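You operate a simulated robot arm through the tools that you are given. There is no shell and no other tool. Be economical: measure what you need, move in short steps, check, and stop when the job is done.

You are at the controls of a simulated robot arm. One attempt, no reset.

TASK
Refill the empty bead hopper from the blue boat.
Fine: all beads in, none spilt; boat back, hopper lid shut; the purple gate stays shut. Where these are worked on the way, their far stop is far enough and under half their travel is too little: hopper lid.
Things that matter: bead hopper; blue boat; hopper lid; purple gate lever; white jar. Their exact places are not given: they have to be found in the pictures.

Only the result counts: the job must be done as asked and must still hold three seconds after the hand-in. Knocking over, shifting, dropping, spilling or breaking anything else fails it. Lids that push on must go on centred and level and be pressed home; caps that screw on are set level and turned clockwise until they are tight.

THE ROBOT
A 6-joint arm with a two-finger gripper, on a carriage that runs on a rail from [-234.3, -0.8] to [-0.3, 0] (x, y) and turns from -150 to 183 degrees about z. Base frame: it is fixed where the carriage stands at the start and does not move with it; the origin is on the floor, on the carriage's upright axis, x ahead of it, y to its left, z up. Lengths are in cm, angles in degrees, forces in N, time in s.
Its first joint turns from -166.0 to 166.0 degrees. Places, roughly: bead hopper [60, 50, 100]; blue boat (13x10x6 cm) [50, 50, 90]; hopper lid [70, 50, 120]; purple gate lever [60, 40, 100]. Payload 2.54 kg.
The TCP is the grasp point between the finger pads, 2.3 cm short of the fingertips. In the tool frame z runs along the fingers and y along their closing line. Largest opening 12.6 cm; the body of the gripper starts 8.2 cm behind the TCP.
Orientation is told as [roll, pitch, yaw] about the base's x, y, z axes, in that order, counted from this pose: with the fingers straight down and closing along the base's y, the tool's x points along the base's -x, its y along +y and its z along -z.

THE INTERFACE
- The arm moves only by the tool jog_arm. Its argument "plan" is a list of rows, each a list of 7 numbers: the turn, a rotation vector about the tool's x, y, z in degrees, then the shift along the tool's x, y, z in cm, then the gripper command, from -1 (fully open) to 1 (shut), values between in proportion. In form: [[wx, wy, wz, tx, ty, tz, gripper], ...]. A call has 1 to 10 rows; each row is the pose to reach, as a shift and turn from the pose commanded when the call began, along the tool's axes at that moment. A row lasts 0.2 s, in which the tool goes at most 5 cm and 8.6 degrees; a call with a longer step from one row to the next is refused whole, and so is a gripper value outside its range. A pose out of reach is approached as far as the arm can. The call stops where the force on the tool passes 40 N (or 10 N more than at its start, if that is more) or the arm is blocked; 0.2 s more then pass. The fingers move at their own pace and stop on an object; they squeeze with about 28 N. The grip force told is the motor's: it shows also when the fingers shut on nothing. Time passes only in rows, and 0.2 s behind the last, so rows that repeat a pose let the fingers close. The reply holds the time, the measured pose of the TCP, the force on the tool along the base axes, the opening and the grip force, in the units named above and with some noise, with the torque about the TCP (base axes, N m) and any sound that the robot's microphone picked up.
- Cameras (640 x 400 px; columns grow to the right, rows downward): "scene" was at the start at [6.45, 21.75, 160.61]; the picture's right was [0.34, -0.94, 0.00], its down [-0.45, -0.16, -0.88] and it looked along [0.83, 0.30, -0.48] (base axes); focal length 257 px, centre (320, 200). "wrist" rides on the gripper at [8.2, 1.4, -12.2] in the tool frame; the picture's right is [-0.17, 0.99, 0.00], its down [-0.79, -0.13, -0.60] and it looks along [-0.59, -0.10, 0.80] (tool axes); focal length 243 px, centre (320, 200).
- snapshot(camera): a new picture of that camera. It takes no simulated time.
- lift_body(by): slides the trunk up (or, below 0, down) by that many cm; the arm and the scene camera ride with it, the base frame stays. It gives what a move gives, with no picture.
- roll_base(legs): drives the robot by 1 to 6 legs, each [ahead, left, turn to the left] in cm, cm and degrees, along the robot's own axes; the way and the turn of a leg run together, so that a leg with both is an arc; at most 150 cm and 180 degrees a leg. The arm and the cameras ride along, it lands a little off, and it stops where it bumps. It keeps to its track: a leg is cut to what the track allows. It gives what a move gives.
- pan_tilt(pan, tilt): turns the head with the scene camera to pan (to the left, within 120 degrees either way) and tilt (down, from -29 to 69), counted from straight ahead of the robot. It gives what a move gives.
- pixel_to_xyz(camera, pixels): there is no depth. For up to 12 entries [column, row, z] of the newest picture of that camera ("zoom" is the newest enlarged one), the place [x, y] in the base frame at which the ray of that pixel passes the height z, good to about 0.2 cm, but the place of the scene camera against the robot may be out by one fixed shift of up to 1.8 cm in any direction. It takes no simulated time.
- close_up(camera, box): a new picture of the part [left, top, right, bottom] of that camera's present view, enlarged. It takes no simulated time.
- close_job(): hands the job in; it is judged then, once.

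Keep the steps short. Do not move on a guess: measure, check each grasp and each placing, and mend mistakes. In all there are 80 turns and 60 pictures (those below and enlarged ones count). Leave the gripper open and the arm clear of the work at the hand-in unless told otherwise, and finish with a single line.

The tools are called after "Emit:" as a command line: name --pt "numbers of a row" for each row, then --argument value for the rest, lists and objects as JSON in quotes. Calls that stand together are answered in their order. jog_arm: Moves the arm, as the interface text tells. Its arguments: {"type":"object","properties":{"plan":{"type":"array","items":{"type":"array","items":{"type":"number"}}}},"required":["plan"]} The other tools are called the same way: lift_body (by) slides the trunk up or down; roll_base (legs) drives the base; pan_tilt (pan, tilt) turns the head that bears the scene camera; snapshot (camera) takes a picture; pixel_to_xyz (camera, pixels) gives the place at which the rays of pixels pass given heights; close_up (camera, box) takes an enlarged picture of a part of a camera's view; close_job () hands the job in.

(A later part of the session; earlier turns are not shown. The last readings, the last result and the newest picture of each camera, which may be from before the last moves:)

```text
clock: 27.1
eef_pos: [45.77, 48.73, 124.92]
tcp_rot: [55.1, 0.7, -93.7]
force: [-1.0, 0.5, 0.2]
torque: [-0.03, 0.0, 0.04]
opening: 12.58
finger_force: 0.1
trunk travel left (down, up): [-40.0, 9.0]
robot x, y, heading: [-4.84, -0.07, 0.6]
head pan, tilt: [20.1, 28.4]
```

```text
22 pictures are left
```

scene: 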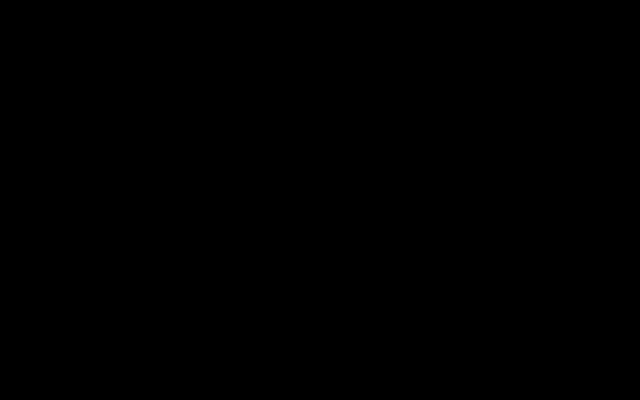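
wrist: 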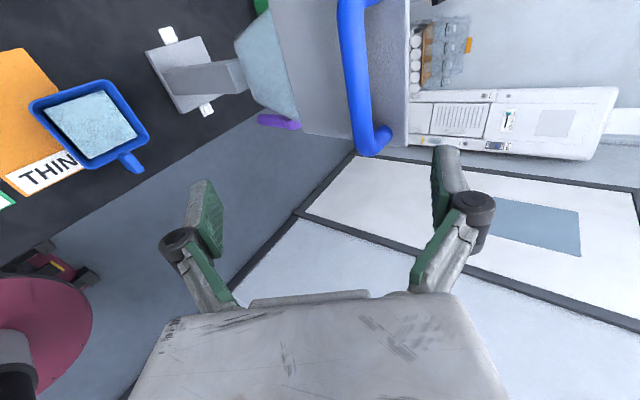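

Fingers are clear, lid stays open. Check the lid angle by corner rays.

Emit:
pixel_to_xyz --camera "wrist" --pixels '[[300, 130, 114.5], [408, 145, 124], [408, 145, 126], [408, 145, 128], [375, 150, 122], [375, 150, 124]]'

Emit:
roll_base --legs '[[-25, 0, 0]]'

Emit:
snapshot --camera "scene"

```text
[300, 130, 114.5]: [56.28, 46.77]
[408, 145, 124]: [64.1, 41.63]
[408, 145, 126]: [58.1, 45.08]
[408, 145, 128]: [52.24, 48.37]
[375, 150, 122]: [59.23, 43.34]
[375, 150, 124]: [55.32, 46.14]
```

```text
clock: 28.9
eef_pos: [20.82, 48.73, 124.98]
tcp_rot: [55.1, 0.8, -93.8]
force: [-0.1, -0.2, 0.2]
torque: [-0.01, -0.01, 0.04]
opening: 12.61
finger_force: 0.2
trunk travel left (down, up): [-40.0, 9.0]
robot x, y, heading: [-29.68, -0.16, 0.7]
head pan, tilt: [20.1, 28.4]
```

```text
21 pictures are left
```

scene: 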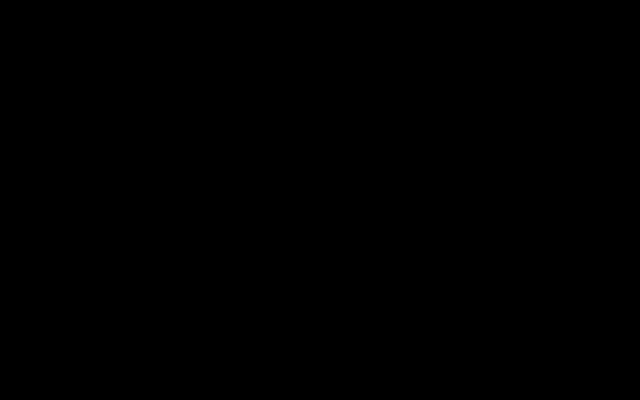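

Lid stands at about 95°. The arm is still folded over the head camera; unfold: undo the 55° pitch and draw the tool out to y≈28, clear of the table.

Emit:
jog_arm --pt "8 0 0 -2.5 0 0 -1" --pt "16 0 0 -5 0 0 -1" --pt "24 0 0 -8 0 0 -1" --pt "32 0 0 -11 0 0 -1" --pt "40 0 0 -14 0 0 -1" --pt "48 0 0 -17 0 0 -1" --pt "55 0 0 -20 0 0 -1"

```text
clock: 30.5
eef_pos: [19.59, 28.64, 124.79]
tcp_rot: [-0.1, 0.9, -93.6]
force: [0.8, 0.3, -0.2]
torque: [-0.03, 0.03, 0.01]
opening: 12.6
finger_force: 0.0
trunk travel left (down, up): [-40.0, 9.0]
robot x, y, heading: [-30.12, -0.17, 0.8]
head pan, tilt: [20.1, 28.4]
```

Now turn the fingers to point along +y (about tool y), shifting +x meanwhile.

Emit:
jog_arm --pt "0 0 -3.6 0 2 0 -1" --pt "0 0 -3.6 0 4 0 -1"

Emit:
jog_arm --pt "0 8 0 0 2 0 -1" --pt "0 16 0 0 4 0 -1" --pt "0 24 0 0 6 0 -1" --pt "0 32 0 0 8 0 -1" --pt "0 40 0 0 10 0 -1" --pt "0 48 0 0 12 0 -1" --pt "0 56 0 0 14 0 -1" --pt "0 64 0 0 16 0 -1" --pt "0 70 0 0 18 0 -1"

Emit:
snapshot --camera "wrist"

Emit:
snapshot --camera "scene"

```text
clock: 31.1
eef_pos: [23.68, 28.34, 124.6]
tcp_rot: [0.1, 0.7, -90.0]
force: [-0.2, 0.7, 0.7]
torque: [0.03, 0.02, -0.01]
opening: 12.62
finger_force: 0.1
trunk travel left (down, up): [-40.0, 9.0]
robot x, y, heading: [-30.0, -0.31, 0.6]
head pan, tilt: [20.1, 28.4]
```

```text
clock: 33.1
eef_pos: [41.56, 28.2, 124.73]
tcp_rot: [0.4, 70.9, -89.8]
force: [-0.3, 0.1, 0.1]
torque: [0.01, 0.01, 0.02]
opening: 12.59
finger_force: 0.0
trunk travel left (down, up): [-40.0, 9.0]
robot x, y, heading: [-30.91, -0.14, 0.1]
head pan, tilt: [20.1, 28.4]
```

```text
20 pictures are left
```

wrist: 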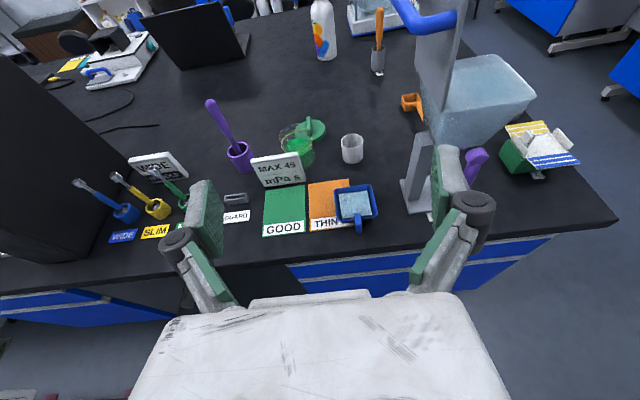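

```text
19 pictures are left
```

scene: 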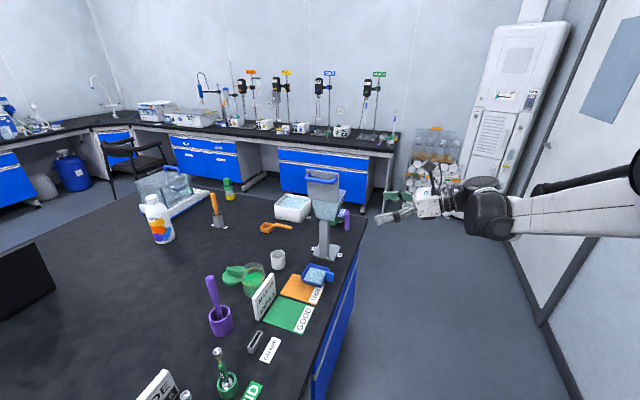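

Clear view now: lid up, boat at (357,203), its handle at (358,225) pointing −y. Enlarge the boat.

Emit:
close_up --camera "wrist" --box '[300, 160, 420, 250]'

Emit:
close_up --camera "scene" --box '[270, 240, 360, 300]'

```text
4.44 times, centred on (360, 205) of wrist
```

zoom: 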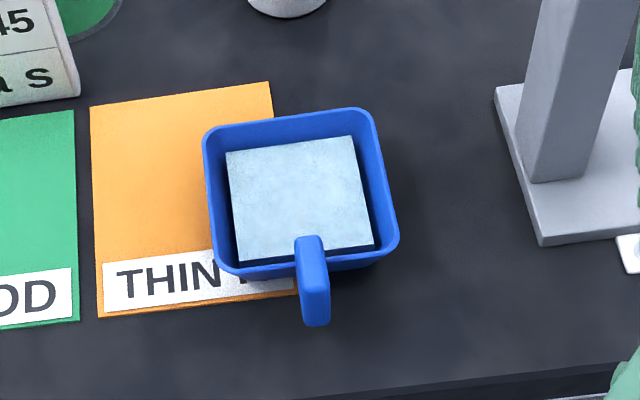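

```text
6.67 times, centred on (315, 270) of scene
```

zoom: 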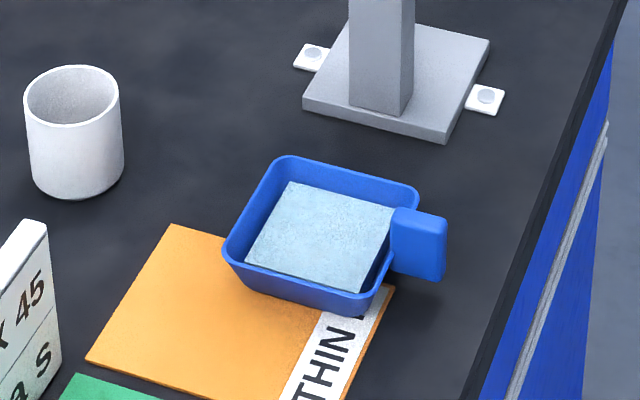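

Emit:
pixel_to_xyz --camera "wrist" --pixels '[[358.4, 223, 92], [358.4, 223, 94], [357.3, 213.6, 92], [357.3, 213.6, 94], [359.1, 233.2, 90], [340.2, 221.2, 92], [376.2, 216.3, 92], [333.9, 190.4, 92], [371.3, 185.9, 92], [410.2, 215.1, 87], [410.2, 215.1, 90], [420, 292, 86]]'

Emit:
pixel_to_xyz --camera "zoom" --pixels '[[446, 215, 92], [393, 207, 92], [440, 280, 88], [418, 190, 92], [283, 157, 92], [224, 245, 92], [368, 303, 92], [303, 105, 87], [445, 143, 87]]'

```text
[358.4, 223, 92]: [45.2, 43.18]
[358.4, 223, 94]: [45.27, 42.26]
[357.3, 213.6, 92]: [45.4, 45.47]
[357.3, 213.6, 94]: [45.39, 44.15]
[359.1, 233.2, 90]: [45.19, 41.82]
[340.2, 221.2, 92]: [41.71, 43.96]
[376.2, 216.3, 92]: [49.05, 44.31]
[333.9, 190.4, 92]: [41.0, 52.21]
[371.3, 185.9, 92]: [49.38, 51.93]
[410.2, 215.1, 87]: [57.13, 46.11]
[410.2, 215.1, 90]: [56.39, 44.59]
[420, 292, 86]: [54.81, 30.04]
```

```text
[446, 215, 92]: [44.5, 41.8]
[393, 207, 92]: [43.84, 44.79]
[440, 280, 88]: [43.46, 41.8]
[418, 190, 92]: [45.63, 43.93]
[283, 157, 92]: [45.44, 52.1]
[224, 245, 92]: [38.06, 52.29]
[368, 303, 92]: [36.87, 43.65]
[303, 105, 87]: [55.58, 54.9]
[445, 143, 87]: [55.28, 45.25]
```

Boat handle is a slab: x≈45.2, y 43.6–46.2, z 87.5–90.7. I'll grip it horizontally from −y. First bring the carriage ahead 22 cm (tool stays at y 28, clear of everything), so both the boat and the hopper are in reach.

Emit:
roll_base --legs '[[22, 0, 0]]'

Emit:
jog_arm --pt "0 5 0 0 -4 0 -0.5" --pt "0 10 0 0 -8 0 0" --pt "0 15 0 0 -12 0 0.2" --pt "0 19 0 0 -16 0 0.2" --pt "0 19 0 0 -18.4 0 0.2"

```text
clock: 34.8
eef_pos: [63.6, 28.58, 124.83]
tcp_rot: [0.3, 70.8, -89.7]
force: [-0.5, -0.7, -0.5]
torque: [0.02, 0.03, -0.01]
opening: 12.62
finger_force: 0.0
trunk travel left (down, up): [-40.0, 9.0]
robot x, y, heading: [-8.11, -0.35, 0.4]
head pan, tilt: [20.1, 28.4]
```

```text
clock: 36.0
eef_pos: [45.2, 28.52, 124.82]
tcp_rot: [40.0, 89.8, -50.2]
force: [-0.1, -0.2, 0.1]
torque: [0.03, -0.01, -0.01]
opening: 5.06
finger_force: 0.0
trunk travel left (down, up): [-40.0, 9.0]
robot x, y, heading: [-7.9, 0.24, 0.4]
head pan, tilt: [20.1, 28.4]
```

Tool now: x up, y=+x, z=+y. Lower to z≈90 in front of the table edge.

Emit:
jog_arm --pt "0 0 0 -4.5 0 0 0.2" --pt "0 0 0 -9 0 0 0.2" --pt "0 0 0 -13.5 0 0 0.2" --pt "0 0 0 -18 0 0 0.2" --pt "0 0 0 -22.5 0 0 0.2" --pt "0 0 0 -27 0 0 0.2" --pt "0 0 0 -31 0 0 0.2" --pt "0 0 0 -33.5 0 0 0.2" --pt "0 0 0 -35.2 0 0 0.2"

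Emit:
snapshot --camera "wrist"

```text
clock: 38.0
eef_pos: [55.48, 29.42, 94.81]
tcp_rot: [29.8, 89.7, -60.1]
force: [0.4, 0.0, -0.2]
torque: [-0.01, 0.02, -0.01]
opening: 5.03
finger_force: 0.1
out of reach, approached as far as the arm can: row 4, 5, 6, 7, 8, 9
trunk travel left (down, up): [-40.0, 9.0]
robot x, y, heading: [-8.17, 0.17, 0.9]
head pan, tilt: [20.1, 28.4]
```

```text
16 pictures are left
```

wrist: 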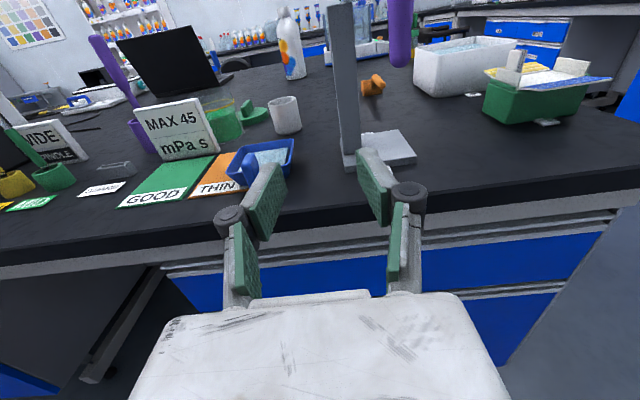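

Too close for the arm at this height. Drive the carriage back 10.5 cm, which also brings the tool to x≈45.

Emit:
roll_base --legs '[[-10.5, 0, 0]]'

Emit:
jog_arm --pt "0 0 0 0 0 0 0.2"

```text
clock: 39.2
eef_pos: [45.1, 29.31, 94.98]
tcp_rot: [28.2, 89.7, -61.8]
force: [-0.4, -0.2, 1.2]
torque: [-0.02, 0.01, -0.04]
opening: 5.04
finger_force: 0.0
trunk travel left (down, up): [-40.0, 9.0]
robot x, y, heading: [-18.04, 0.22, 0.7]
head pan, tilt: [20.1, 28.4]
```

```text
clock: 39.6
eef_pos: [44.97, 29.41, 94.8]
tcp_rot: [25.7, 89.8, -64.2]
force: [0.1, -0.2, 0.4]
torque: [0.03, 0.01, 0.01]
opening: 5.04
finger_force: 0.0
trunk travel left (down, up): [-40.0, 9.0]
robot x, y, heading: [-18.97, 0.05, 0.5]
head pan, tilt: [20.1, 28.4]
```

Now lower to z≈89.7 and go forward to y≈38, then look.

Emit:
jog_arm --pt "0 0 0 -2.5 0 2 0.2" --pt "0 0 0 -5.1 0.1 4 0.2" --pt "0 0 0 -5.1 0.2 6.5 0.2" --pt "0 0 0 -5.1 0.2 8.5 0.2"

Emit:
snapshot --camera "wrist"

```text
clock: 40.6
eef_pos: [45.4, 37.94, 89.89]
tcp_rot: [23.6, 89.7, -66.3]
force: [0.1, -0.7, 0.3]
torque: [0.01, -0.03, 0.02]
opening: 5.01
finger_force: 0.1
out of reach, approached as far as the arm can: row 1, 2, 3
trunk travel left (down, up): [-40.0, 9.0]
robot x, y, heading: [-18.5, 0.05, 0.8]
head pan, tilt: [20.1, 28.4]
```

```text
15 pictures are left
```

wrist: 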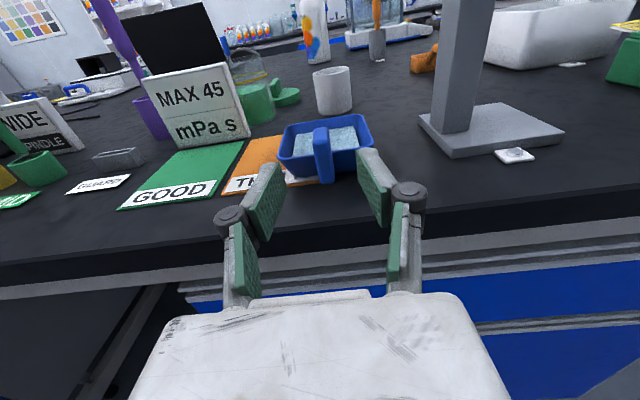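

Emit:
pixel_to_xyz --camera "wrist" --pixels '[[324, 182, 87], [324, 182, 87.5], [324, 182, 88], [322, 147, 90], [322, 147, 90.5], [322, 147, 91], [279, 155, 90], [374, 143, 90]]'

Emit:
close_up --camera "wrist" --box '[260, 100, 400, 200]'

```text
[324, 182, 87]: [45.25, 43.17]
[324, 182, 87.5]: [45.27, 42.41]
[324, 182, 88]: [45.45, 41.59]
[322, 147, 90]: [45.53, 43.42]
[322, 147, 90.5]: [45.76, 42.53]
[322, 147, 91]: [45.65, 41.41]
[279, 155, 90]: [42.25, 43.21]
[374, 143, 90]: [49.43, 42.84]
```

```text
4.00 times, centred on (330, 150) of wrist
```

zoom: 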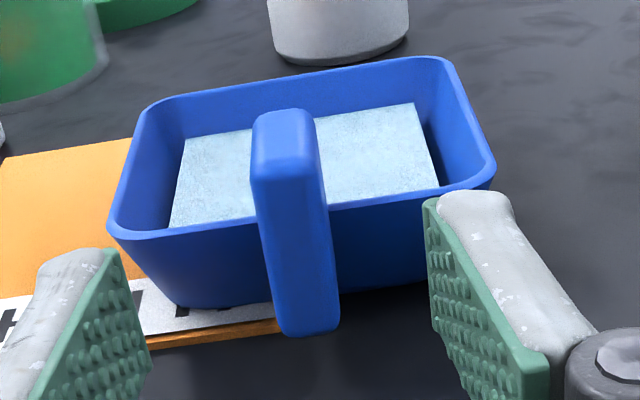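

Handle slab centred at x≈45.4, z≈88.6, outer face y≈43.3. Move in: y to 43.1, z to 88.8, then close.

Emit:
jog_arm --pt "0 0 0 -1 0 1.5 0.2" --pt "0 0 0 -1 0 3 0.2" --pt "0 0 0 -1 0 4.2 0.2" --pt "0 0 0 -1 0 5.1 0.2"

Emit:
close_up --camera "wrist" --box '[240, 100, 400, 220]'

```text
clock: 41.6
eef_pos: [45.24, 43.01, 88.79]
tcp_rot: [27.5, 89.7, -62.6]
force: [-0.3, 0.1, -1.1]
torque: [-0.01, 0.01, -0.02]
opening: 5.01
finger_force: 0.1
trunk travel left (down, up): [-40.0, 9.0]
robot x, y, heading: [-18.53, -0.18, 0.5]
head pan, tilt: [20.1, 28.4]
```

```text
3.33 times, centred on (320, 160) of wrist
```

zoom: 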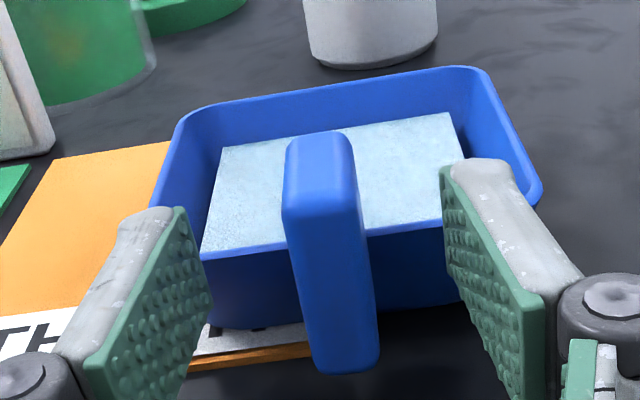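

Handle lies between the pads. Advance 0.4 cm and close.

Emit:
jog_arm --pt "0 0 0 0 0 0.4 0.2" --pt "0 0 0 0 0 0.4 0.5" --pt "0 0 0 0 0 0.4 0.7" --pt "0 0 0 0 0 0.4 0.9" --pt "0 0 0 0 0 0.4 1" --pt "0 0 0 0 0 0.4 1"

```text
clock: 43.0
eef_pos: [45.15, 43.56, 88.79]
tcp_rot: [26.8, 89.8, -63.2]
force: [-0.7, -0.2, 0.2]
torque: [0.06, 0.03, 0.02]
opening: 1.39
finger_force: 27.6
trunk travel left (down, up): [-40.0, 9.0]
robot x, y, heading: [-18.29, 0.03, 0.6]
head pan, tilt: [20.1, 28.4]
```

Gripped (opening 1.39). Lift straight up 3 cm slowly and check.

Emit:
jog_arm --pt "0 0 0 0.5 0 0 1" --pt "0 0 0 1.2 0 0 1" --pt "0 0 0 2 0 0 1" --pt "0 0 0 3 0 0 1"

Emit:
close_up --camera "wrist" --box '[240, 100, 400, 220]'

```text
clock: 44.0
eef_pos: [45.28, 43.54, 91.64]
tcp_rot: [25.7, 89.7, -64.2]
force: [-0.4, -0.3, -1.1]
torque: [-0.08, 0.0, 0.03]
opening: 1.42
finger_force: 28.1
trunk travel left (down, up): [-40.0, 9.0]
robot x, y, heading: [-18.45, -0.07, 0.1]
head pan, tilt: [20.1, 28.4]
```

```text
3.33 times, centred on (320, 160) of wrist
```

zoom: 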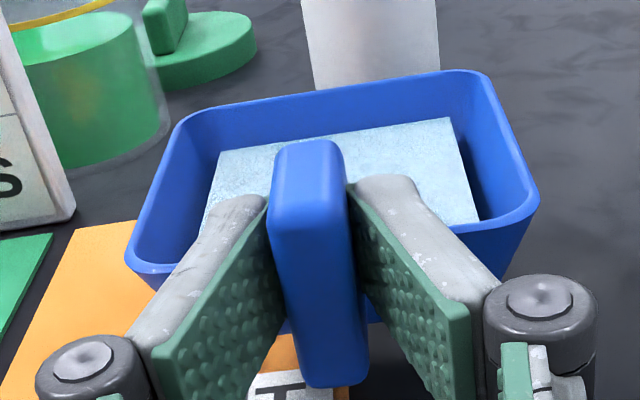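

Held and level. Raise gently to z≈124, drawing back to y≈34.

Emit:
jog_arm --pt "0 0 0 2 0 0 1" --pt "0 0 0 5 0 -0.5 1" --pt "0 0 0 8.5 0 -1.5 1" --pt "0 0 0 12 0 -3 1" --pt "0 0 0 15.5 0 -4.5 1" --pt "0 0 0 19 0 -6 1" --pt "0 0 0 22.5 0 -7.5 1" --pt "0 0 0 26 0 -9 1" --pt "0 0 0 29.5 0 -9.6 1" --pt "0 0 0 32 0 -9.6 1"

```text
clock: 46.2
eef_pos: [45.06, 33.95, 123.81]
tcp_rot: [28.1, 89.6, -61.8]
force: [0.8, -0.6, -1.5]
torque: [-0.06, -0.04, 0.0]
opening: 1.39
finger_force: 28.2
trunk travel left (down, up): [-40.0, 9.0]
robot x, y, heading: [-18.48, 0.16, 0.5]
head pan, tilt: [20.1, 28.4]
```

Level and held. Drive the carriage 13 cm ahead (boat far lip stays at y≈44, clear of hopper), then read.

Emit:
roll_base --legs '[[13, 0, 0]]'

Emit:
jog_arm --pt "0 0 0 0 1 0 1" --pt "0 0 0 0 2.5 0 1" --pt "0 0 0 0 4.3 0 1" --pt "0 0 0 0 5.3 0 1" --pt "0 0 0 0 5.6 0 1"

Emit:
snapshot --camera "wrist"

```text
clock: 47.5
eef_pos: [58.13, 33.94, 123.72]
tcp_rot: [23.1, 89.7, -66.8]
force: [-0.3, -0.5, -0.6]
torque: [-0.07, -0.04, 0.02]
opening: 1.45
finger_force: 27.7
trunk travel left (down, up): [-40.0, 9.0]
robot x, y, heading: [-5.26, 0.31, 0.8]
head pan, tilt: [20.1, 28.4]
```

```text
clock: 48.7
eef_pos: [63.63, 33.98, 123.78]
tcp_rot: [25.7, 89.8, -64.1]
force: [0.8, 0.6, -1.2]
torque: [-0.06, 0.02, -0.02]
opening: 1.43
finger_force: 28.2
trunk travel left (down, up): [-40.0, 9.0]
robot x, y, heading: [-5.73, -0.08, 0.9]
head pan, tilt: [20.1, 28.4]
```

```text
11 pictures are left
```

wrist: 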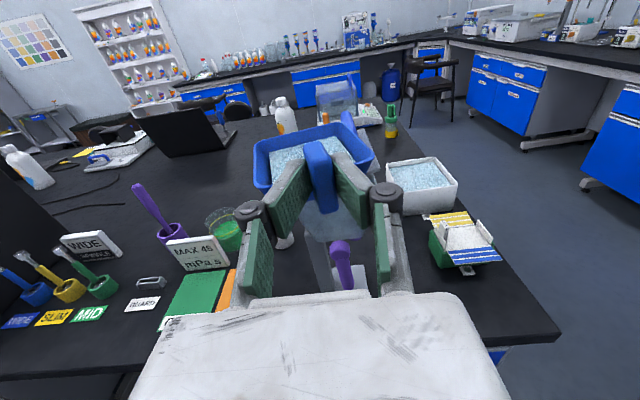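

The lid is not in sight here; check with the scene camera.

Emit:
snapshot --camera "scene"

```text
10 pictures are left
```

scene: 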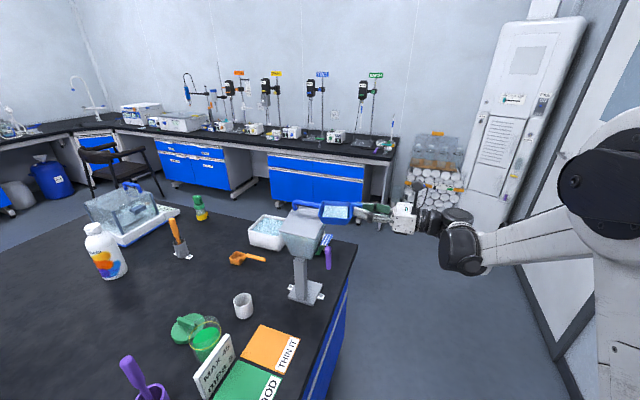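

The lid has fallen shut again. Before anything else, verify where the boat's far lip is (to know whether I touched the lid).

Emit:
pixel_to_xyz --camera "wrist" --pixels '[[255, 143, 125], [345, 124, 125], [255, 143, 126], [345, 124, 126], [320, 137, 125]]'

Emit:
close_up --camera "scene" --box '[270, 185, 370, 260]'

```text
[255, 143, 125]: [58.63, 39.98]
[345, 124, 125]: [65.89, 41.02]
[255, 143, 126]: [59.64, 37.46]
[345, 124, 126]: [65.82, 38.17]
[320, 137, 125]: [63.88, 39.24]
```

```text
5.33 times, centred on (320, 222) of scene
```

zoom: 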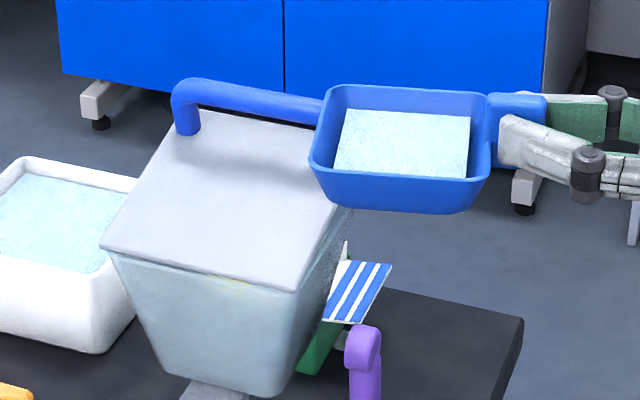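

The boat never touched the lid; so it evidently stood only near vertical and dropped back — my "stop" had been the elbow on the head. Put the boat back first: carriage −13, x −5.5, then down the same way.

Emit:
roll_base --legs '[[-13, 0, 0]]'

Emit:
jog_arm --pt "0 0 0 0 -1.3 0 1" --pt "0 0 0 0 -3 0 1" --pt "0 0 0 0 -4.7 0 1" --pt "0 0 0 0 -5.5 0 1"

```text
clock: 50.0
eef_pos: [50.75, 33.9, 123.81]
tcp_rot: [30.4, 89.6, -59.6]
force: [-0.3, -0.1, -1.8]
torque: [-0.04, 0.02, 0.0]
opening: 1.44
finger_force: 28.7
trunk travel left (down, up): [-40.0, 9.0]
robot x, y, heading: [-18.28, -0.4, 0.7]
head pan, tilt: [20.1, 28.4]
```

```text
clock: 51.0
eef_pos: [45.18, 34.01, 123.78]
tcp_rot: [27.7, 89.7, -62.2]
force: [0.5, -0.3, -0.7]
torque: [-0.08, -0.02, 0.0]
opening: 1.39
finger_force: 28.0
trunk travel left (down, up): [-40.0, 9.0]
robot x, y, heading: [-18.58, -0.14, 0.9]
head pan, tilt: [20.1, 28.4]
```

Emit:
jog_arm --pt "0 0 0 -2.5 0 0 1" --pt "0 0 0 -6 0 0.6 1" --pt "0 0 0 -9.5 0 2 1" --pt "0 0 0 -13 0 3.5 1" --pt "0 0 0 -16.5 0 5 1" --pt "0 0 0 -20 0 6.5 1" --pt "0 0 0 -23.5 0 8 1" --pt "0 0 0 -27 0 9.3 1" --pt "0 0 0 -30 0 9.55 1" --pt "0 0 0 -32.3 0 9.55 1"

Emit:
jog_arm --pt "0 0 0 -0.8 0 0 1" --pt "0 0 0 -1.6 0 0 1" --pt "0 0 0 -2.2 0 0 1" --pt "0 0 0 -2.5 0 0 1" --pt "0 0 0 -2.5 0 0 1"

```text
clock: 53.1
eef_pos: [45.35, 43.31, 91.44]
tcp_rot: [26.7, 89.7, -63.3]
force: [0.2, -0.3, -1.3]
torque: [-0.06, -0.05, -0.05]
opening: 1.39
finger_force: 28.5
trunk travel left (down, up): [-40.0, 9.0]
robot x, y, heading: [-18.45, -0.13, 0.7]
head pan, tilt: [20.1, 28.4]
```

```text
clock: 54.4
eef_pos: [45.36, 43.37, 89.02]
tcp_rot: [26.2, 89.6, -63.7]
force: [-0.1, -0.3, -1.1]
torque: [-0.06, -0.01, -0.03]
opening: 1.4
finger_force: 28.6
trunk travel left (down, up): [-40.0, 9.0]
robot x, y, heading: [-18.18, 0.13, 0.5]
head pan, tilt: [20.1, 28.4]
```

Emit:
jog_arm --pt "0 0 0 -0.15 -0.1 0.1 1" --pt "0 0 0 -0.3 -0.15 0.15 1" --pt "0 0 0 -0.3 -0.15 0.15 1"

```text
clock: 55.1
eef_pos: [45.17, 43.37, 88.71]
tcp_rot: [35.3, 89.9, -54.6]
force: [1.0, -1.0, 8.2]
torque: [0.66, 0.14, -0.03]
opening: 1.4
finger_force: 28.7
trunk travel left (down, up): [-40.0, 9.0]
robot x, y, heading: [-18.47, -0.02, 0.8]
head pan, tilt: [20.1, 28.4]
```

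Boat on the table. Release and back straight out.

Emit:
jog_arm --pt "0 0 0 0.1 0 0 0.9" --pt "0 0 0 0.1 0 0 0.6" --pt "0 0 0 0.1 0 0 0.2" --pt "0 0 0 0.1 0 0 0.2" --pt "0 0 0 0.1 0 -3 0.2" --pt "0 0 0 1 0 -7 0.2" --pt "0 0 0 4 0 -11 0.2"

Emit:
jog_arm --pt "0 0 0 4.5 0 0 0.2" --pt "0 0 0 9 0 0 0.2" --pt "0 0 0 13.5 0 0 0.2" --pt "0 0 0 18 0 0 0.2" --pt "0 0 0 22.5 0 0 0.2" --pt "0 0 0 27 0 0 0.2" --pt "0 0 0 31.5 0 0 0.2" --pt "0 0 0 36 0 0 0.2" --pt "0 0 0 40 0 0 0.2"

```text
clock: 56.8
eef_pos: [45.57, 32.72, 92.74]
tcp_rot: [22.9, 89.7, -66.9]
force: [-0.2, 0.2, -1.2]
torque: [0.01, -0.04, 0.0]
opening: 5.05
finger_force: 0.0
out of reach, approached as far as the arm can: row 6
trunk travel left (down, up): [-40.0, 9.0]
robot x, y, heading: [-18.18, -0.19, 0.7]
head pan, tilt: [20.1, 28.4]
```

```text
clock: 58.8
eef_pos: [45.08, 32.62, 132.67]
tcp_rot: [27.9, 89.7, -62.1]
force: [-0.2, -0.3, -0.2]
torque: [-0.04, 0.01, -0.01]
opening: 5.05
finger_force: 0.0
trunk travel left (down, up): [-40.0, 9.0]
robot x, y, heading: [-18.24, -0.36, 0.4]
head pan, tilt: [20.1, 28.4]
```

Now reopen the lid properly: this time fingers pointing down throughout (no folding onto the head). Carriage +10, then turn the fingers down.

Emit:
roll_base --legs '[[10, 0, 0]]'

Emit:
jog_arm --pt "0 -8.5 0 0.5 1 0 0.2" --pt "0 -17 0 1 2 0 0.2" --pt "0 -25.5 0 1.5 3 0 0.2" --pt "0 -34 0 2 4 0 0.2" --pt "0 -42.5 0 2 5 0 0.2" --pt "0 -51 0 2 6 0 0.2" --pt "0 -59.5 0 2 7 0 0.2" --pt "0 -68 0 2 8 0 0.2" --pt "0 -76.5 0 2 9 0 0.2" --pt "0 -85 0 2 10 0 0.2"

```text
clock: 59.9
eef_pos: [55.09, 32.69, 132.56]
tcp_rot: [22.5, 89.8, -67.4]
force: [0.5, 0.1, -0.2]
torque: [0.01, 0.03, 0.02]
opening: 5.05
finger_force: 0.1
trunk travel left (down, up): [-40.0, 9.0]
robot x, y, heading: [-8.66, -0.21, 0.5]
head pan, tilt: [20.1, 28.4]
```

```text
clock: 62.1
eef_pos: [65.17, 32.65, 134.72]
tcp_rot: [0.2, 4.6, -90.0]
force: [0.5, 0.1, 0.5]
torque: [-0.03, -0.01, -0.01]
opening: 5.04
finger_force: 0.1
trunk travel left (down, up): [-40.0, 9.0]
robot x, y, heading: [-8.36, -0.23, 0.5]
head pan, tilt: [20.1, 28.4]
```

Finish the turn and go over the bar: (67.8, 52, 134).

Emit:
jog_arm --pt "0 -4.6 0 4.5 0.8 0 0.2" --pt "0 -4.6 0 9 1.6 0 0.2" --pt "0 -4.6 0 13.5 2.4 -0.3 0.2" --pt "0 -4.6 0 17.5 2.6 -0.6 0.2" --pt "0 -4.6 0 19.4 2.6 -0.8 0.2"

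```text
clock: 63.3
eef_pos: [64.68, 49.24, 134.92]
tcp_rot: [0.1, 0.1, -89.9]
force: [-1.5, 0.0, 1.2]
torque: [-0.12, -0.02, 0.01]
opening: 5.06
finger_force: 0.0
out of reach, approached as far as the arm can: row 3, 4, 5
trunk travel left (down, up): [-40.0, 9.0]
robot x, y, heading: [-8.44, -0.16, 0.6]
head pan, tilt: [20.1, 28.4]
```

Beyond reach; carriage ahead 5 and re-centre: then at the bar.

Emit:
roll_base --legs '[[5.5, 0, 0]]'

Emit:
jog_arm --pt "0 0 0 1.3 -1 3 0.2" --pt "0 0 0 2.6 -2.3 6 0.2"

Emit:
snapshot --camera "wrist"

```text
clock: 64.2
eef_pos: [70.37, 49.03, 134.77]
tcp_rot: [0.1, 0.1, -90.0]
force: [0.0, 0.3, -1.0]
torque: [-0.03, 0.02, 0.0]
opening: 5.03
finger_force: 0.1
trunk travel left (down, up): [-40.0, 9.0]
robot x, y, heading: [-2.67, -0.1, 0.5]
head pan, tilt: [20.1, 28.4]
```

```text
clock: 64.8
eef_pos: [68.01, 51.74, 128.97]
tcp_rot: [0.1, 0.1, -89.9]
force: [-0.2, -0.5, -0.3]
torque: [-0.02, 0.01, -0.01]
opening: 5.05
finger_force: 0.2
trunk travel left (down, up): [-40.0, 9.0]
robot x, y, heading: [-2.64, -0.08, 0.7]
head pan, tilt: [20.1, 28.4]
```

```text
8 pictures are left
```

wrist: 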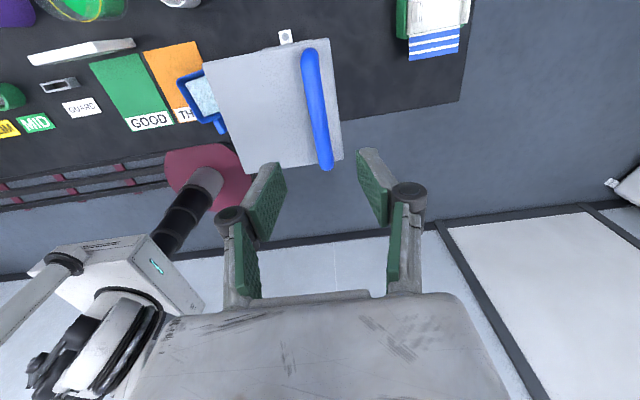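

Same geometry as before. Descend to z 118, close under the bar.

Emit:
jog_arm --pt "0 0 0 0.2 -0.2 3 0.2" --pt "0 0 0 0.2 -0.2 6 0.2" --pt "0 0 0 0.2 -0.2 8.5 0.2" --pt "0 0 0 0.2 -0.2 10 0.2" --pt "0 0 0 0.2 -0.2 11 0.2" --pt "0 0 0 0.2 -0.2 11 0.6" --pt "0 0 0 0.2 -0.2 11 0.9" --pt "0 0 0 0.2 -0.2 11 1" --pt "0 0 0 0.2 -0.2 11 1"

```text
clock: 66.8
eef_pos: [71.15, 54.52, 121.1]
tcp_rot: [0.0, 0.0, -90.1]
force: [-0.3, -0.6, 0.3]
torque: [0.01, 0.01, 0.0]
opening: 0.02
finger_force: 28.3
out of reach, approached as far as the arm can: row 1, 2, 3, 4, 5, 6, 7, 8, 9
trunk travel left (down, up): [-40.0, 9.0]
robot x, y, heading: [-3.04, -0.01, 0.2]
head pan, tilt: [20.1, 28.4]
```

The arm in its present configuration can't get there, but the trunk can lower. Open, go back to (67.8, 52, 129), then lower the trunk.

Emit:
jog_arm --pt "0 0 0 0 0 -2.5 0.9" --pt "0 0 0 -1 -1.2 -5 0.5" --pt "0 0 0 -2 -2.4 -7.9 0.2" --pt "0 0 0 -2.6 -3.35 -7.9 0.2"

Emit:
lift_body --by -9

```text
clock: 67.8
eef_pos: [67.71, 51.83, 129.13]
tcp_rot: [0.1, 0.2, -89.9]
force: [-0.7, -0.2, -0.4]
torque: [0.03, 0.01, 0.0]
opening: 5.07
finger_force: 0.1
trunk travel left (down, up): [-40.0, 9.0]
robot x, y, heading: [-2.91, -0.14, 0.4]
head pan, tilt: [20.1, 28.4]
```

```text
clock: 69.1
eef_pos: [67.76, 51.92, 120.08]
tcp_rot: [0.0, 0.2, -89.9]
force: [0.2, 1.2, 0.2]
torque: [-0.04, 0.0, -0.01]
opening: 5.06
finger_force: 0.0
trunk travel left (down, up): [-31.0, 18.0]
robot x, y, heading: [-3.39, -0.02, 0.7]
head pan, tilt: [20.1, 28.4]
```

Good. Lower 2 cm more with the trunk, then close the fingers under the bar.

Emit:
lift_body --by -2.2

Emit:
jog_arm --pt "0 0 0 0 0 0 0.6" --pt "0 0 0 0 0 0 0.9" --pt "0 0 0 0 0 0 1" --pt "0 0 0 0 0 0 1"

Emit:
jog_arm --pt "0 0 0 0 -0.15 -0.5 1" --pt "0 0 0 0 -0.35 -1.0 1" --pt "0 0 0 0 -0.6 -1.5 1"

```text
clock: 69.8
eef_pos: [67.73, 51.93, 117.84]
tcp_rot: [0.1, 0.1, -89.9]
force: [-0.2, 0.0, -0.1]
torque: [0.01, -0.01, 0.0]
opening: 5.01
finger_force: 0.0
trunk travel left (down, up): [-28.8, 20.2]
robot x, y, heading: [-2.63, 0.05, 0.4]
head pan, tilt: [20.1, 28.4]
```

```text
clock: 70.8
eef_pos: [67.73, 52.01, 117.74]
tcp_rot: [0.2, 0.1, -90.0]
force: [-3.2, -1.8, -2.4]
torque: [-0.04, -0.03, 0.02]
opening: 0.6
finger_force: 28.2
trunk travel left (down, up): [-28.8, 20.2]
robot x, y, heading: [-3.15, -0.09, 0.8]
head pan, tilt: [20.1, 28.4]
```

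```text
clock: 71.6
eef_pos: [66.94, 51.93, 119.4]
tcp_rot: [0.1, 0.1, -90.0]
force: [-31.8, -8.9, -21.0]
torque: [0.08, -0.42, 0.15]
opening: 0.0
finger_force: 28.7
trunk travel left (down, up): [-28.8, 20.2]
robot x, y, heading: [-3.06, 0.0, 0.5]
head pan, tilt: [20.1, 28.4]
```

Force shows an inward pull; follow the bar's arc (hinge ≈57.5/114.6, radius slightly reduced), tool kept vertical.

Emit:
jog_arm --pt "0 0 0 0 -0.8 -0.5 1" --pt "0 0 0 0 -1.4 -1.27 1" --pt "0 0 0 0 -2.03 -1.95 1" --pt "0 0 0 0 -2.72 -2.59 1" --pt "0 0 0 0 -3.46 -3.16 1" --pt "0 0 0 0 -4.25 -3.67 1" --pt "0 0 0 0 -5.08 -4.1 1" --pt "0 0 0 0 -5.95 -4.46 1"

```text
clock: 73.4
eef_pos: [61.21, 51.87, 123.67]
tcp_rot: [0.1, 0.0, -90.0]
force: [-0.7, -1.3, -0.7]
torque: [-0.01, -0.02, 0.01]
opening: 0.0
finger_force: 28.0
trunk travel left (down, up): [-28.8, 20.2]
robot x, y, heading: [-2.98, 0.32, 0.5]
head pan, tilt: [20.1, 28.4]
```

No force at all; verify the bar is still hooked.

Emit:
snapshot --camera "wrist"

```text
7 pictures are left
```

wrist: 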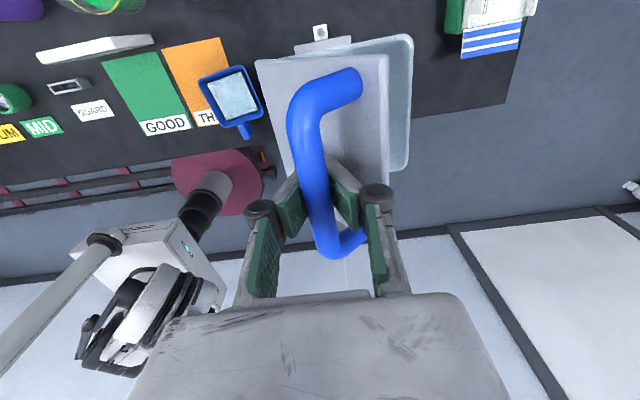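

Hooked, lid about 50°. Continue over the top.

Emit:
jog_arm --pt "0 0 0 0 -0.9 -0.28 1" --pt "0 0 0 0 -1.81 -0.49 1" --pt "0 0 0 0 -2.74 -0.61 1" --pt "0 0 0 0 -3.68 -0.65 1" --pt "0 0 0 0 -4.62 -0.61 1" --pt "0 0 0 0 -5.55 -0.49 1" --pt "0 0 0 0 -6.47 -0.28 1" --pt "0 0 0 0 -7.36 0 1"

```text
clock: 75.2
eef_pos: [54.35, 51.88, 124.04]
tcp_rot: [0.2, 0.1, -90.2]
force: [22.6, 2.7, 11.1]
torque: [-0.23, -2.59, -0.44]
opening: 0.0
finger_force: 28.4
out of reach, approached as far as the arm can: row 8
trunk travel left (down, up): [-28.8, 20.2]
robot x, y, heading: [-2.87, -0.29, 0.4]
head pan, tilt: [20.1, 28.4]
```

The finger knuckle is meeting the lid's top edge (torque −2.6), so the tool must be tilted for the last part. Run back along the arc while tilting to 45°; the carriage will then pull −x.

Emit:
jog_arm --pt "-6.5 0 0 0 1.65 -0.6 1" --pt "-14 0 0 0 3.3 -0.8 0.95" --pt "-22 0 0 0 5.0 -0.8 0.9" --pt "-30 0 0 0 6.65 -0.6 0.9" --pt "-38 0 0 0 8.2 -0.2 0.9" --pt "-45 0 0 0 9.7 0.4 0.9"

```text
clock: 75.7
eef_pos: [56.52, 52.1, 124.54]
tcp_rot: [9.2, -0.1, -90.3]
force: [2.1, -4.2, -23.0]
torque: [0.2, 0.03, -0.36]
opening: 0.6
finger_force: 28.2
out of reach, approached as far as the arm can: row 2
trunk travel left (down, up): [-28.8, 20.2]
robot x, y, heading: [-3.01, 0.14, 0.6]
head pan, tilt: [20.1, 28.4]
stopped in row 2: the force on the tool passed its limit at 46 N (the readings are from after the stop); the commanded pose is now the measured one
```

I'll release here (lid ≈80°, it falls only slowly), lift out, come round to the free side and push the lid over from its inner face with the fingertips.

Emit:
jog_arm --pt "0 0 0 0 -0.03 0.2 0.7" --pt "0 0 0 0 -0.03 0.2 0.5" --pt "0 0 0 0 0.64 -3.95 0.5" --pt "0 0 0 0 1.28 -7.9 0.5" --pt "4 0 0 0 5.6 -7.7 0.8" --pt "9.2 0 0 0 10.1 -6.95 1" --pt "9.2 0 0 0 13.3 -4.4 1" --pt "9.2 0 0 0 12.74 -0.47 1" --pt "9.2 0 0 0 12.1 3.48 1" --pt "9.2 0 0 0 11.67 6.15 1"

Emit:
jog_arm --pt "0 0 0 0 -2.5 0 1" --pt "0 0 0 0 -5 0 1" --pt "0 0 0 0 -7.5 0 1" --pt "0 0 0 0 -9 0 1" --pt "0 0 0 0 -10.5 0 1" --pt "0 0 0 0 -11.7 0 1" --pt "0 0 0 0 -12.7 0 1"

```text
clock: 77.9
eef_pos: [68.88, 52.06, 120.65]
tcp_rot: [0.3, -0.1, -90.1]
force: [0.1, 0.0, 0.6]
torque: [0.02, -0.03, -0.03]
opening: 0.0
finger_force: 27.6
out of reach, approached as far as the arm can: row 6, 7, 8
trunk travel left (down, up): [-28.8, 20.2]
robot x, y, heading: [-3.04, 0.12, 0.8]
head pan, tilt: [20.1, 28.4]
```

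```text
clock: 79.1
eef_pos: [60.26, 52.01, 121.01]
tcp_rot: [0.5, 0.0, -90.8]
force: [20.1, 7.0, -7.4]
torque: [-0.19, 0.27, -0.27]
opening: 0.01
finger_force: 28.5
out of reach, approached as far as the arm can: row 4, 5, 6
trunk travel left (down, up): [-28.8, 20.2]
robot x, y, heading: [-2.86, -0.15, 0.2]
head pan, tilt: [20.1, 28.4]
stopped in row 6: the force on the tool passed its limit at 49 N (the readings are from after the stop); the commanded pose is now the measured one
```

Contact at x≈60. Look.

Emit:
snapshot --camera "wrist"

```text
6 pictures are left
```

wrist: 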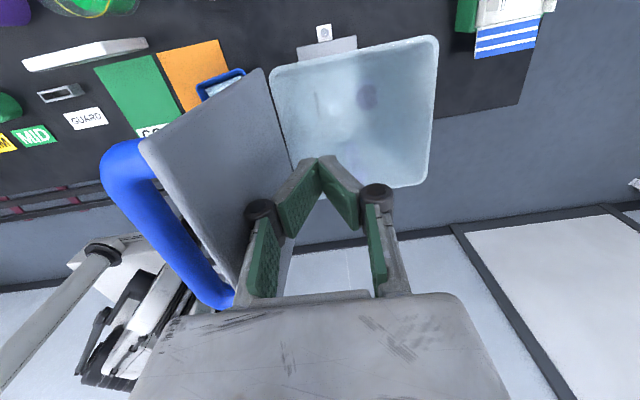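

The hopper is open and empty, lid leaning back. Determine its angle.

Emit:
pixel_to_xyz --camera "wrist" --pixels '[[145, 147, 124], [145, 147, 125], [145, 147, 126], [145, 147, 127], [235, 283, 124], [235, 283, 126], [262, 70, 114.5], [290, 165, 114.5], [272, 80, 114.5], [438, 40, 114.5], [423, 185, 114.5], [282, 168, 114.5]]'

```text
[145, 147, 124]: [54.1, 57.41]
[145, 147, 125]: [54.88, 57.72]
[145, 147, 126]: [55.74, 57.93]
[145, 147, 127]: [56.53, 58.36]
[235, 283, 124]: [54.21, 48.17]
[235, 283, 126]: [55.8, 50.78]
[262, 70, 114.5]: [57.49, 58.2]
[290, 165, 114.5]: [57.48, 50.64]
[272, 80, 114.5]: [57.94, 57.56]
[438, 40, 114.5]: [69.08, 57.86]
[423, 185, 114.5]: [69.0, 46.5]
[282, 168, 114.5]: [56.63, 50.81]
```

Lid at its far stop (≈95°, 49 N reaction) and hopper open. Now promptly fetch the boat: step off the lid, trunk up, swing back out to y≈32, turn horizontal, carriage to −18.4, lower in front of the boat.

Emit:
jog_arm --pt "0 0 0.8 0 1.2 0 1" --pt "0 0 0.8 0 2.4 0 1"

Emit:
lift_body --by 11.2

Emit:
jog_arm --pt "0 0 0 -4 0.6 -0.8 0.6" --pt "0 0 0 -8.5 1.2 -1.6 0.2" --pt "0 0 0 -13 1.8 -2.2 0.2" --pt "0 0 0 -17 2.4 -2.4 0.2" --pt "0 0 0 -19.4 2.4 -2.4 0.2"

Emit:
jog_arm --pt "0 8.5 0 0 -1 0 0.2" --pt "0 17 0 0 -2 0 0.2" --pt "0 25.5 0 0 -3 0 0.2" --pt "0 34 0 0 -4 0.2 0.2" --pt "0 42.5 0 0 -5 0.5 0.2" --pt "0 51 0 0 -6 0.8 0.2" --pt "0 59.5 0 0 -7 1.2 0.2" --pt "0 68 0 0 -8 1.6 0.2" --pt "0 76.5 0 0 -9 2 0.2" --pt "0 85 0 0 -10 2.2 0.2"

Emit:
roll_base --legs '[[-15.4, 0, 0]]'

Emit:
jog_arm --pt "0 4.8 0 0 2.7 0 0.2" --pt "0 4.8 0 0 5.4 0 0.2"

Emit:
jog_arm --pt "0 0 0 -4.5 0 0 0.2" --pt "0 0 0 -9 0 0 0.2" --pt "0 0 0 -13.5 0 0 0.2" --pt "0 0 0 -18 0 0 0.2" --pt "0 0 0 -22.5 0 0 0.2" --pt "0 0 0 -27 0 1 0.2" --pt "0 0 0 -31.5 0 2 0.2" --pt "0 0 0 -36 0 3 0.2" --pt "0 0 0 -40 0 4 0.2"

```text
clock: 79.7
eef_pos: [62.23, 52.13, 121.25]
tcp_rot: [0.5, -0.1, -91.4]
force: [0.1, 0.0, -0.1]
torque: [-0.03, -0.01, -0.02]
opening: 0.0
finger_force: 27.9
trunk travel left (down, up): [-28.8, 20.2]
robot x, y, heading: [-2.52, 0.0, 0.6]
head pan, tilt: [20.1, 28.4]
```

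```text
clock: 81.2
eef_pos: [62.3, 52.04, 132.39]
tcp_rot: [0.4, 0.0, -91.4]
force: [-0.7, -0.3, -0.3]
torque: [0.01, -0.01, 0.03]
opening: 0.02
finger_force: 27.9
trunk travel left (down, up): [-40.0, 9.0]
robot x, y, heading: [-2.82, 0.0, 0.6]
head pan, tilt: [20.1, 28.4]
```

```text
clock: 82.3
eef_pos: [66.04, 33.6, 135.71]
tcp_rot: [0.5, -0.1, -91.4]
force: [0.3, -0.1, -0.2]
torque: [0.01, -0.03, 0.04]
opening: 5.04
finger_force: 0.2
out of reach, approached as far as the arm can: row 3, 4, 5
trunk travel left (down, up): [-40.0, 9.0]
robot x, y, heading: [-3.15, 0.12, 0.6]
head pan, tilt: [20.1, 28.4]
```

```text
clock: 84.5
eef_pos: [73.07, 37.43, 157.08]
tcp_rot: [5.5, 84.6, -85.5]
force: [0.2, -0.9, 0.6]
torque: [0.0, -0.01, 0.02]
opening: 5.03
finger_force: 0.1
out of reach, approached as far as the arm can: row 1, 2, 3, 4, 5, 6, 7, 8, 9, 10
trunk travel left (down, up): [-40.0, 9.0]
robot x, y, heading: [-2.83, -0.35, 0.3]
head pan, tilt: [20.1, 28.4]
```

```text
clock: 85.9
eef_pos: [57.79, 37.4, 157.09]
tcp_rot: [5.6, 84.4, -85.5]
force: [-0.2, -0.5, -0.2]
torque: [0.02, -0.02, -0.04]
opening: 5.05
finger_force: 0.0
trunk travel left (down, up): [-40.0, 9.0]
robot x, y, heading: [-18.33, 0.3, 0.8]
head pan, tilt: [20.1, 28.4]
```

```text
clock: 86.5
eef_pos: [63.1, 37.24, 157.16]
tcp_rot: [39.1, 89.2, -52.1]
force: [0.1, -0.8, -0.9]
torque: [-0.01, 0.01, 0.01]
opening: 5.06
finger_force: 0.0
trunk travel left (down, up): [-40.0, 9.0]
robot x, y, heading: [-18.07, 0.07, 0.5]
head pan, tilt: [20.1, 28.4]
```

```text
clock: 88.5
eef_pos: [78.73, 41.88, 129.2]
tcp_rot: [37.5, 89.2, -53.5]
force: [0.0, 0.3, -0.2]
torque: [-0.03, 0.0, -0.03]
opening: 5.07
finger_force: 0.0
out of reach, approached as far as the arm can: row 1, 2, 3, 4, 5, 6, 7, 8, 9
trunk travel left (down, up): [-40.0, 9.0]
robot x, y, heading: [-18.25, 0.11, 0.2]
head pan, tilt: [20.1, 28.4]
```

The arm drifted outward (unreachable rows), nothing touched. Retrace: up to z≈157, then in −x to 45 at that height, then down.

Emit:
jog_arm --pt "0 0 0 4.5 -1 0 0.2" --pt "0 0 0 9 -3 -1 0.2" --pt "0 0 0 13 -5.5 -2 0.2" --pt "0 0 0 17 -8 -3 0.2" --pt "0 0 0 20.5 -11 -4 0.2" --pt "0 0 0 24 -14 -4.5 0.2" --pt "0 0 0 27 -17 -4.7 0.2"

Emit:
jog_arm --pt "0 0 0 0 -4 -1 0.2" --pt "0 0 0 0 -8 -2 0.2" --pt "0 0 0 0 -12 -3 0.2" --pt "0 0 0 0 -16 -4 0.2"

Emit:
snapshot --camera "scene"

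```text
refused: row 2 steps farther than a row can; nothing moved
```

```text
clock: 89.5
eef_pos: [62.45, 38.09, 129.07]
tcp_rot: [36.4, 89.3, -54.8]
force: [-0.2, 0.2, 0.4]
torque: [-0.01, 0.02, 0.03]
opening: 5.04
finger_force: 0.1
trunk travel left (down, up): [-40.0, 9.0]
robot x, y, heading: [-18.64, 0.02, 0.5]
head pan, tilt: [20.1, 28.4]
```

```text
5 pictures are left
```

scene: 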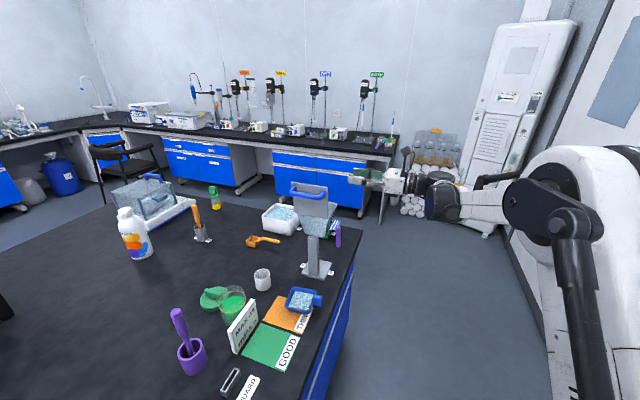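

Lid still open. The arm now tracks: go to (45.15, 34, 124), then down to the front of the boat.

Emit:
jog_arm --pt "0 0 0 -1 -4.2 -1 0.2" --pt "0 0 0 -2 -8.5 -2 0.2" --pt "0 0 0 -3 -13 -3 0.2" --pt "0 0 0 -4.5 -17.3 -4 0.2"

Emit:
jog_arm --pt "0 0 0 -4.5 0 0 0.2" --pt "0 0 0 -9 0 0 0.2" --pt "0 0 0 -13.5 0 0 0.2" --pt "0 0 0 -18 0 1 0.2" --pt "0 0 0 -22.5 0 2 0.2" --pt "0 0 0 -27 0 3 0.2" --pt "0 0 0 -31 0 4 0.2" --pt "0 0 0 -34 0 4.5 0.2" --pt "0 0 0 -36 0 5 0.2"

```text
clock: 90.5
eef_pos: [45.26, 34.31, 124.35]
tcp_rot: [37.6, 89.2, -53.5]
force: [0.0, -0.1, -0.3]
torque: [-0.01, -0.02, -0.06]
opening: 5.02
finger_force: 0.0
trunk travel left (down, up): [-40.0, 9.0]
robot x, y, heading: [-18.64, 0.07, 0.7]
head pan, tilt: [20.1, 28.4]
```

```text
clock: 92.5
eef_pos: [46.02, 38.97, 88.33]
tcp_rot: [35.4, 89.1, -55.5]
force: [0.0, -0.2, 0.9]
torque: [0.01, 0.0, 0.0]
opening: 5.04
finger_force: 0.2
out of reach, approached as far as the arm can: row 9
trunk travel left (down, up): [-40.0, 9.0]
robot x, y, heading: [-18.4, -0.08, 0.3]
head pan, tilt: [20.1, 28.4]
```

Move onto the handle, close, lift and raise as before.

Emit:
jog_arm --pt "0 0 0 0.4 -0.8 0.8 0.2" --pt "0 0 0 0.4 -0.8 2 0.2" --pt "0 0 0 0.4 -0.8 3.4 0.2" --pt "0 0 0 0.4 -0.8 4.5 0.2" --pt "0 0 0 0.4 -0.8 4.5 0.5" --pt "0 0 0 0.4 -0.8 4.5 0.7" --pt "0 0 0 0.4 -0.8 4.5 0.9" --pt "0 0 0 0.4 -0.8 4.5 1" --pt "0 0 0 0.4 -0.8 4.5 1"

Emit:
jog_arm --pt "0 0 0 0.5 0 0 1" --pt "0 0 0 1.5 0 0 1" --pt "0 0 0 3 0 0 1"

Emit:
jog_arm --pt "0 0 0 2 0 0 1" --pt "0 0 0 5 0 -0.5 1" --pt "0 0 0 8.5 0 -1.5 1" --pt "0 0 0 12 0 -3 1" --pt "0 0 0 15.5 0 -4.5 1" --pt "0 0 0 19 0 -6 1" --pt "0 0 0 22.5 0 -7.5 1" --pt "0 0 0 26 0 -9 1" --pt "0 0 0 29.5 0 -9.6 1" --pt "0 0 0 32 0 -9.6 1"

Emit:
roll_base --legs '[[10, 0, 0]]'

```text
clock: 94.5
eef_pos: [45.36, 43.4, 88.65]
tcp_rot: [37.3, 89.2, -53.9]
force: [-0.1, -0.8, 0.7]
torque: [0.06, 0.08, 0.07]
opening: 1.4
finger_force: 28.1
out of reach, approached as far as the arm can: row 1
trunk travel left (down, up): [-40.0, 9.0]
robot x, y, heading: [-18.42, 0.07, 0.2]
head pan, tilt: [20.1, 28.4]
```

```text
clock: 95.3
eef_pos: [45.32, 43.51, 91.71]
tcp_rot: [36.5, 89.3, -54.7]
force: [-0.7, 1.0, -0.9]
torque: [-0.05, -0.01, -0.02]
opening: 1.4
finger_force: 28.2
trunk travel left (down, up): [-40.0, 9.0]
robot x, y, heading: [-18.43, -0.21, 0.4]
head pan, tilt: [20.1, 28.4]
```

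```text
clock: 97.5
eef_pos: [44.82, 34.28, 123.81]
tcp_rot: [37.0, 89.1, -54.0]
force: [0.5, 0.8, -1.4]
torque: [-0.06, 0.0, -0.01]
opening: 1.38
finger_force: 27.8
trunk travel left (down, up): [-40.0, 9.0]
robot x, y, heading: [-18.17, -0.26, 0.3]
head pan, tilt: [20.1, 28.4]
```

```text
clock: 98.7
eef_pos: [54.81, 34.27, 123.66]
tcp_rot: [35.4, 89.1, -55.7]
force: [0.6, 0.4, -1.2]
torque: [-0.09, -0.02, 0.04]
opening: 1.44
finger_force: 28.3
trunk travel left (down, up): [-40.0, 9.0]
robot x, y, heading: [-8.03, 0.13, 0.4]
head pan, tilt: [20.1, 28.4]
```

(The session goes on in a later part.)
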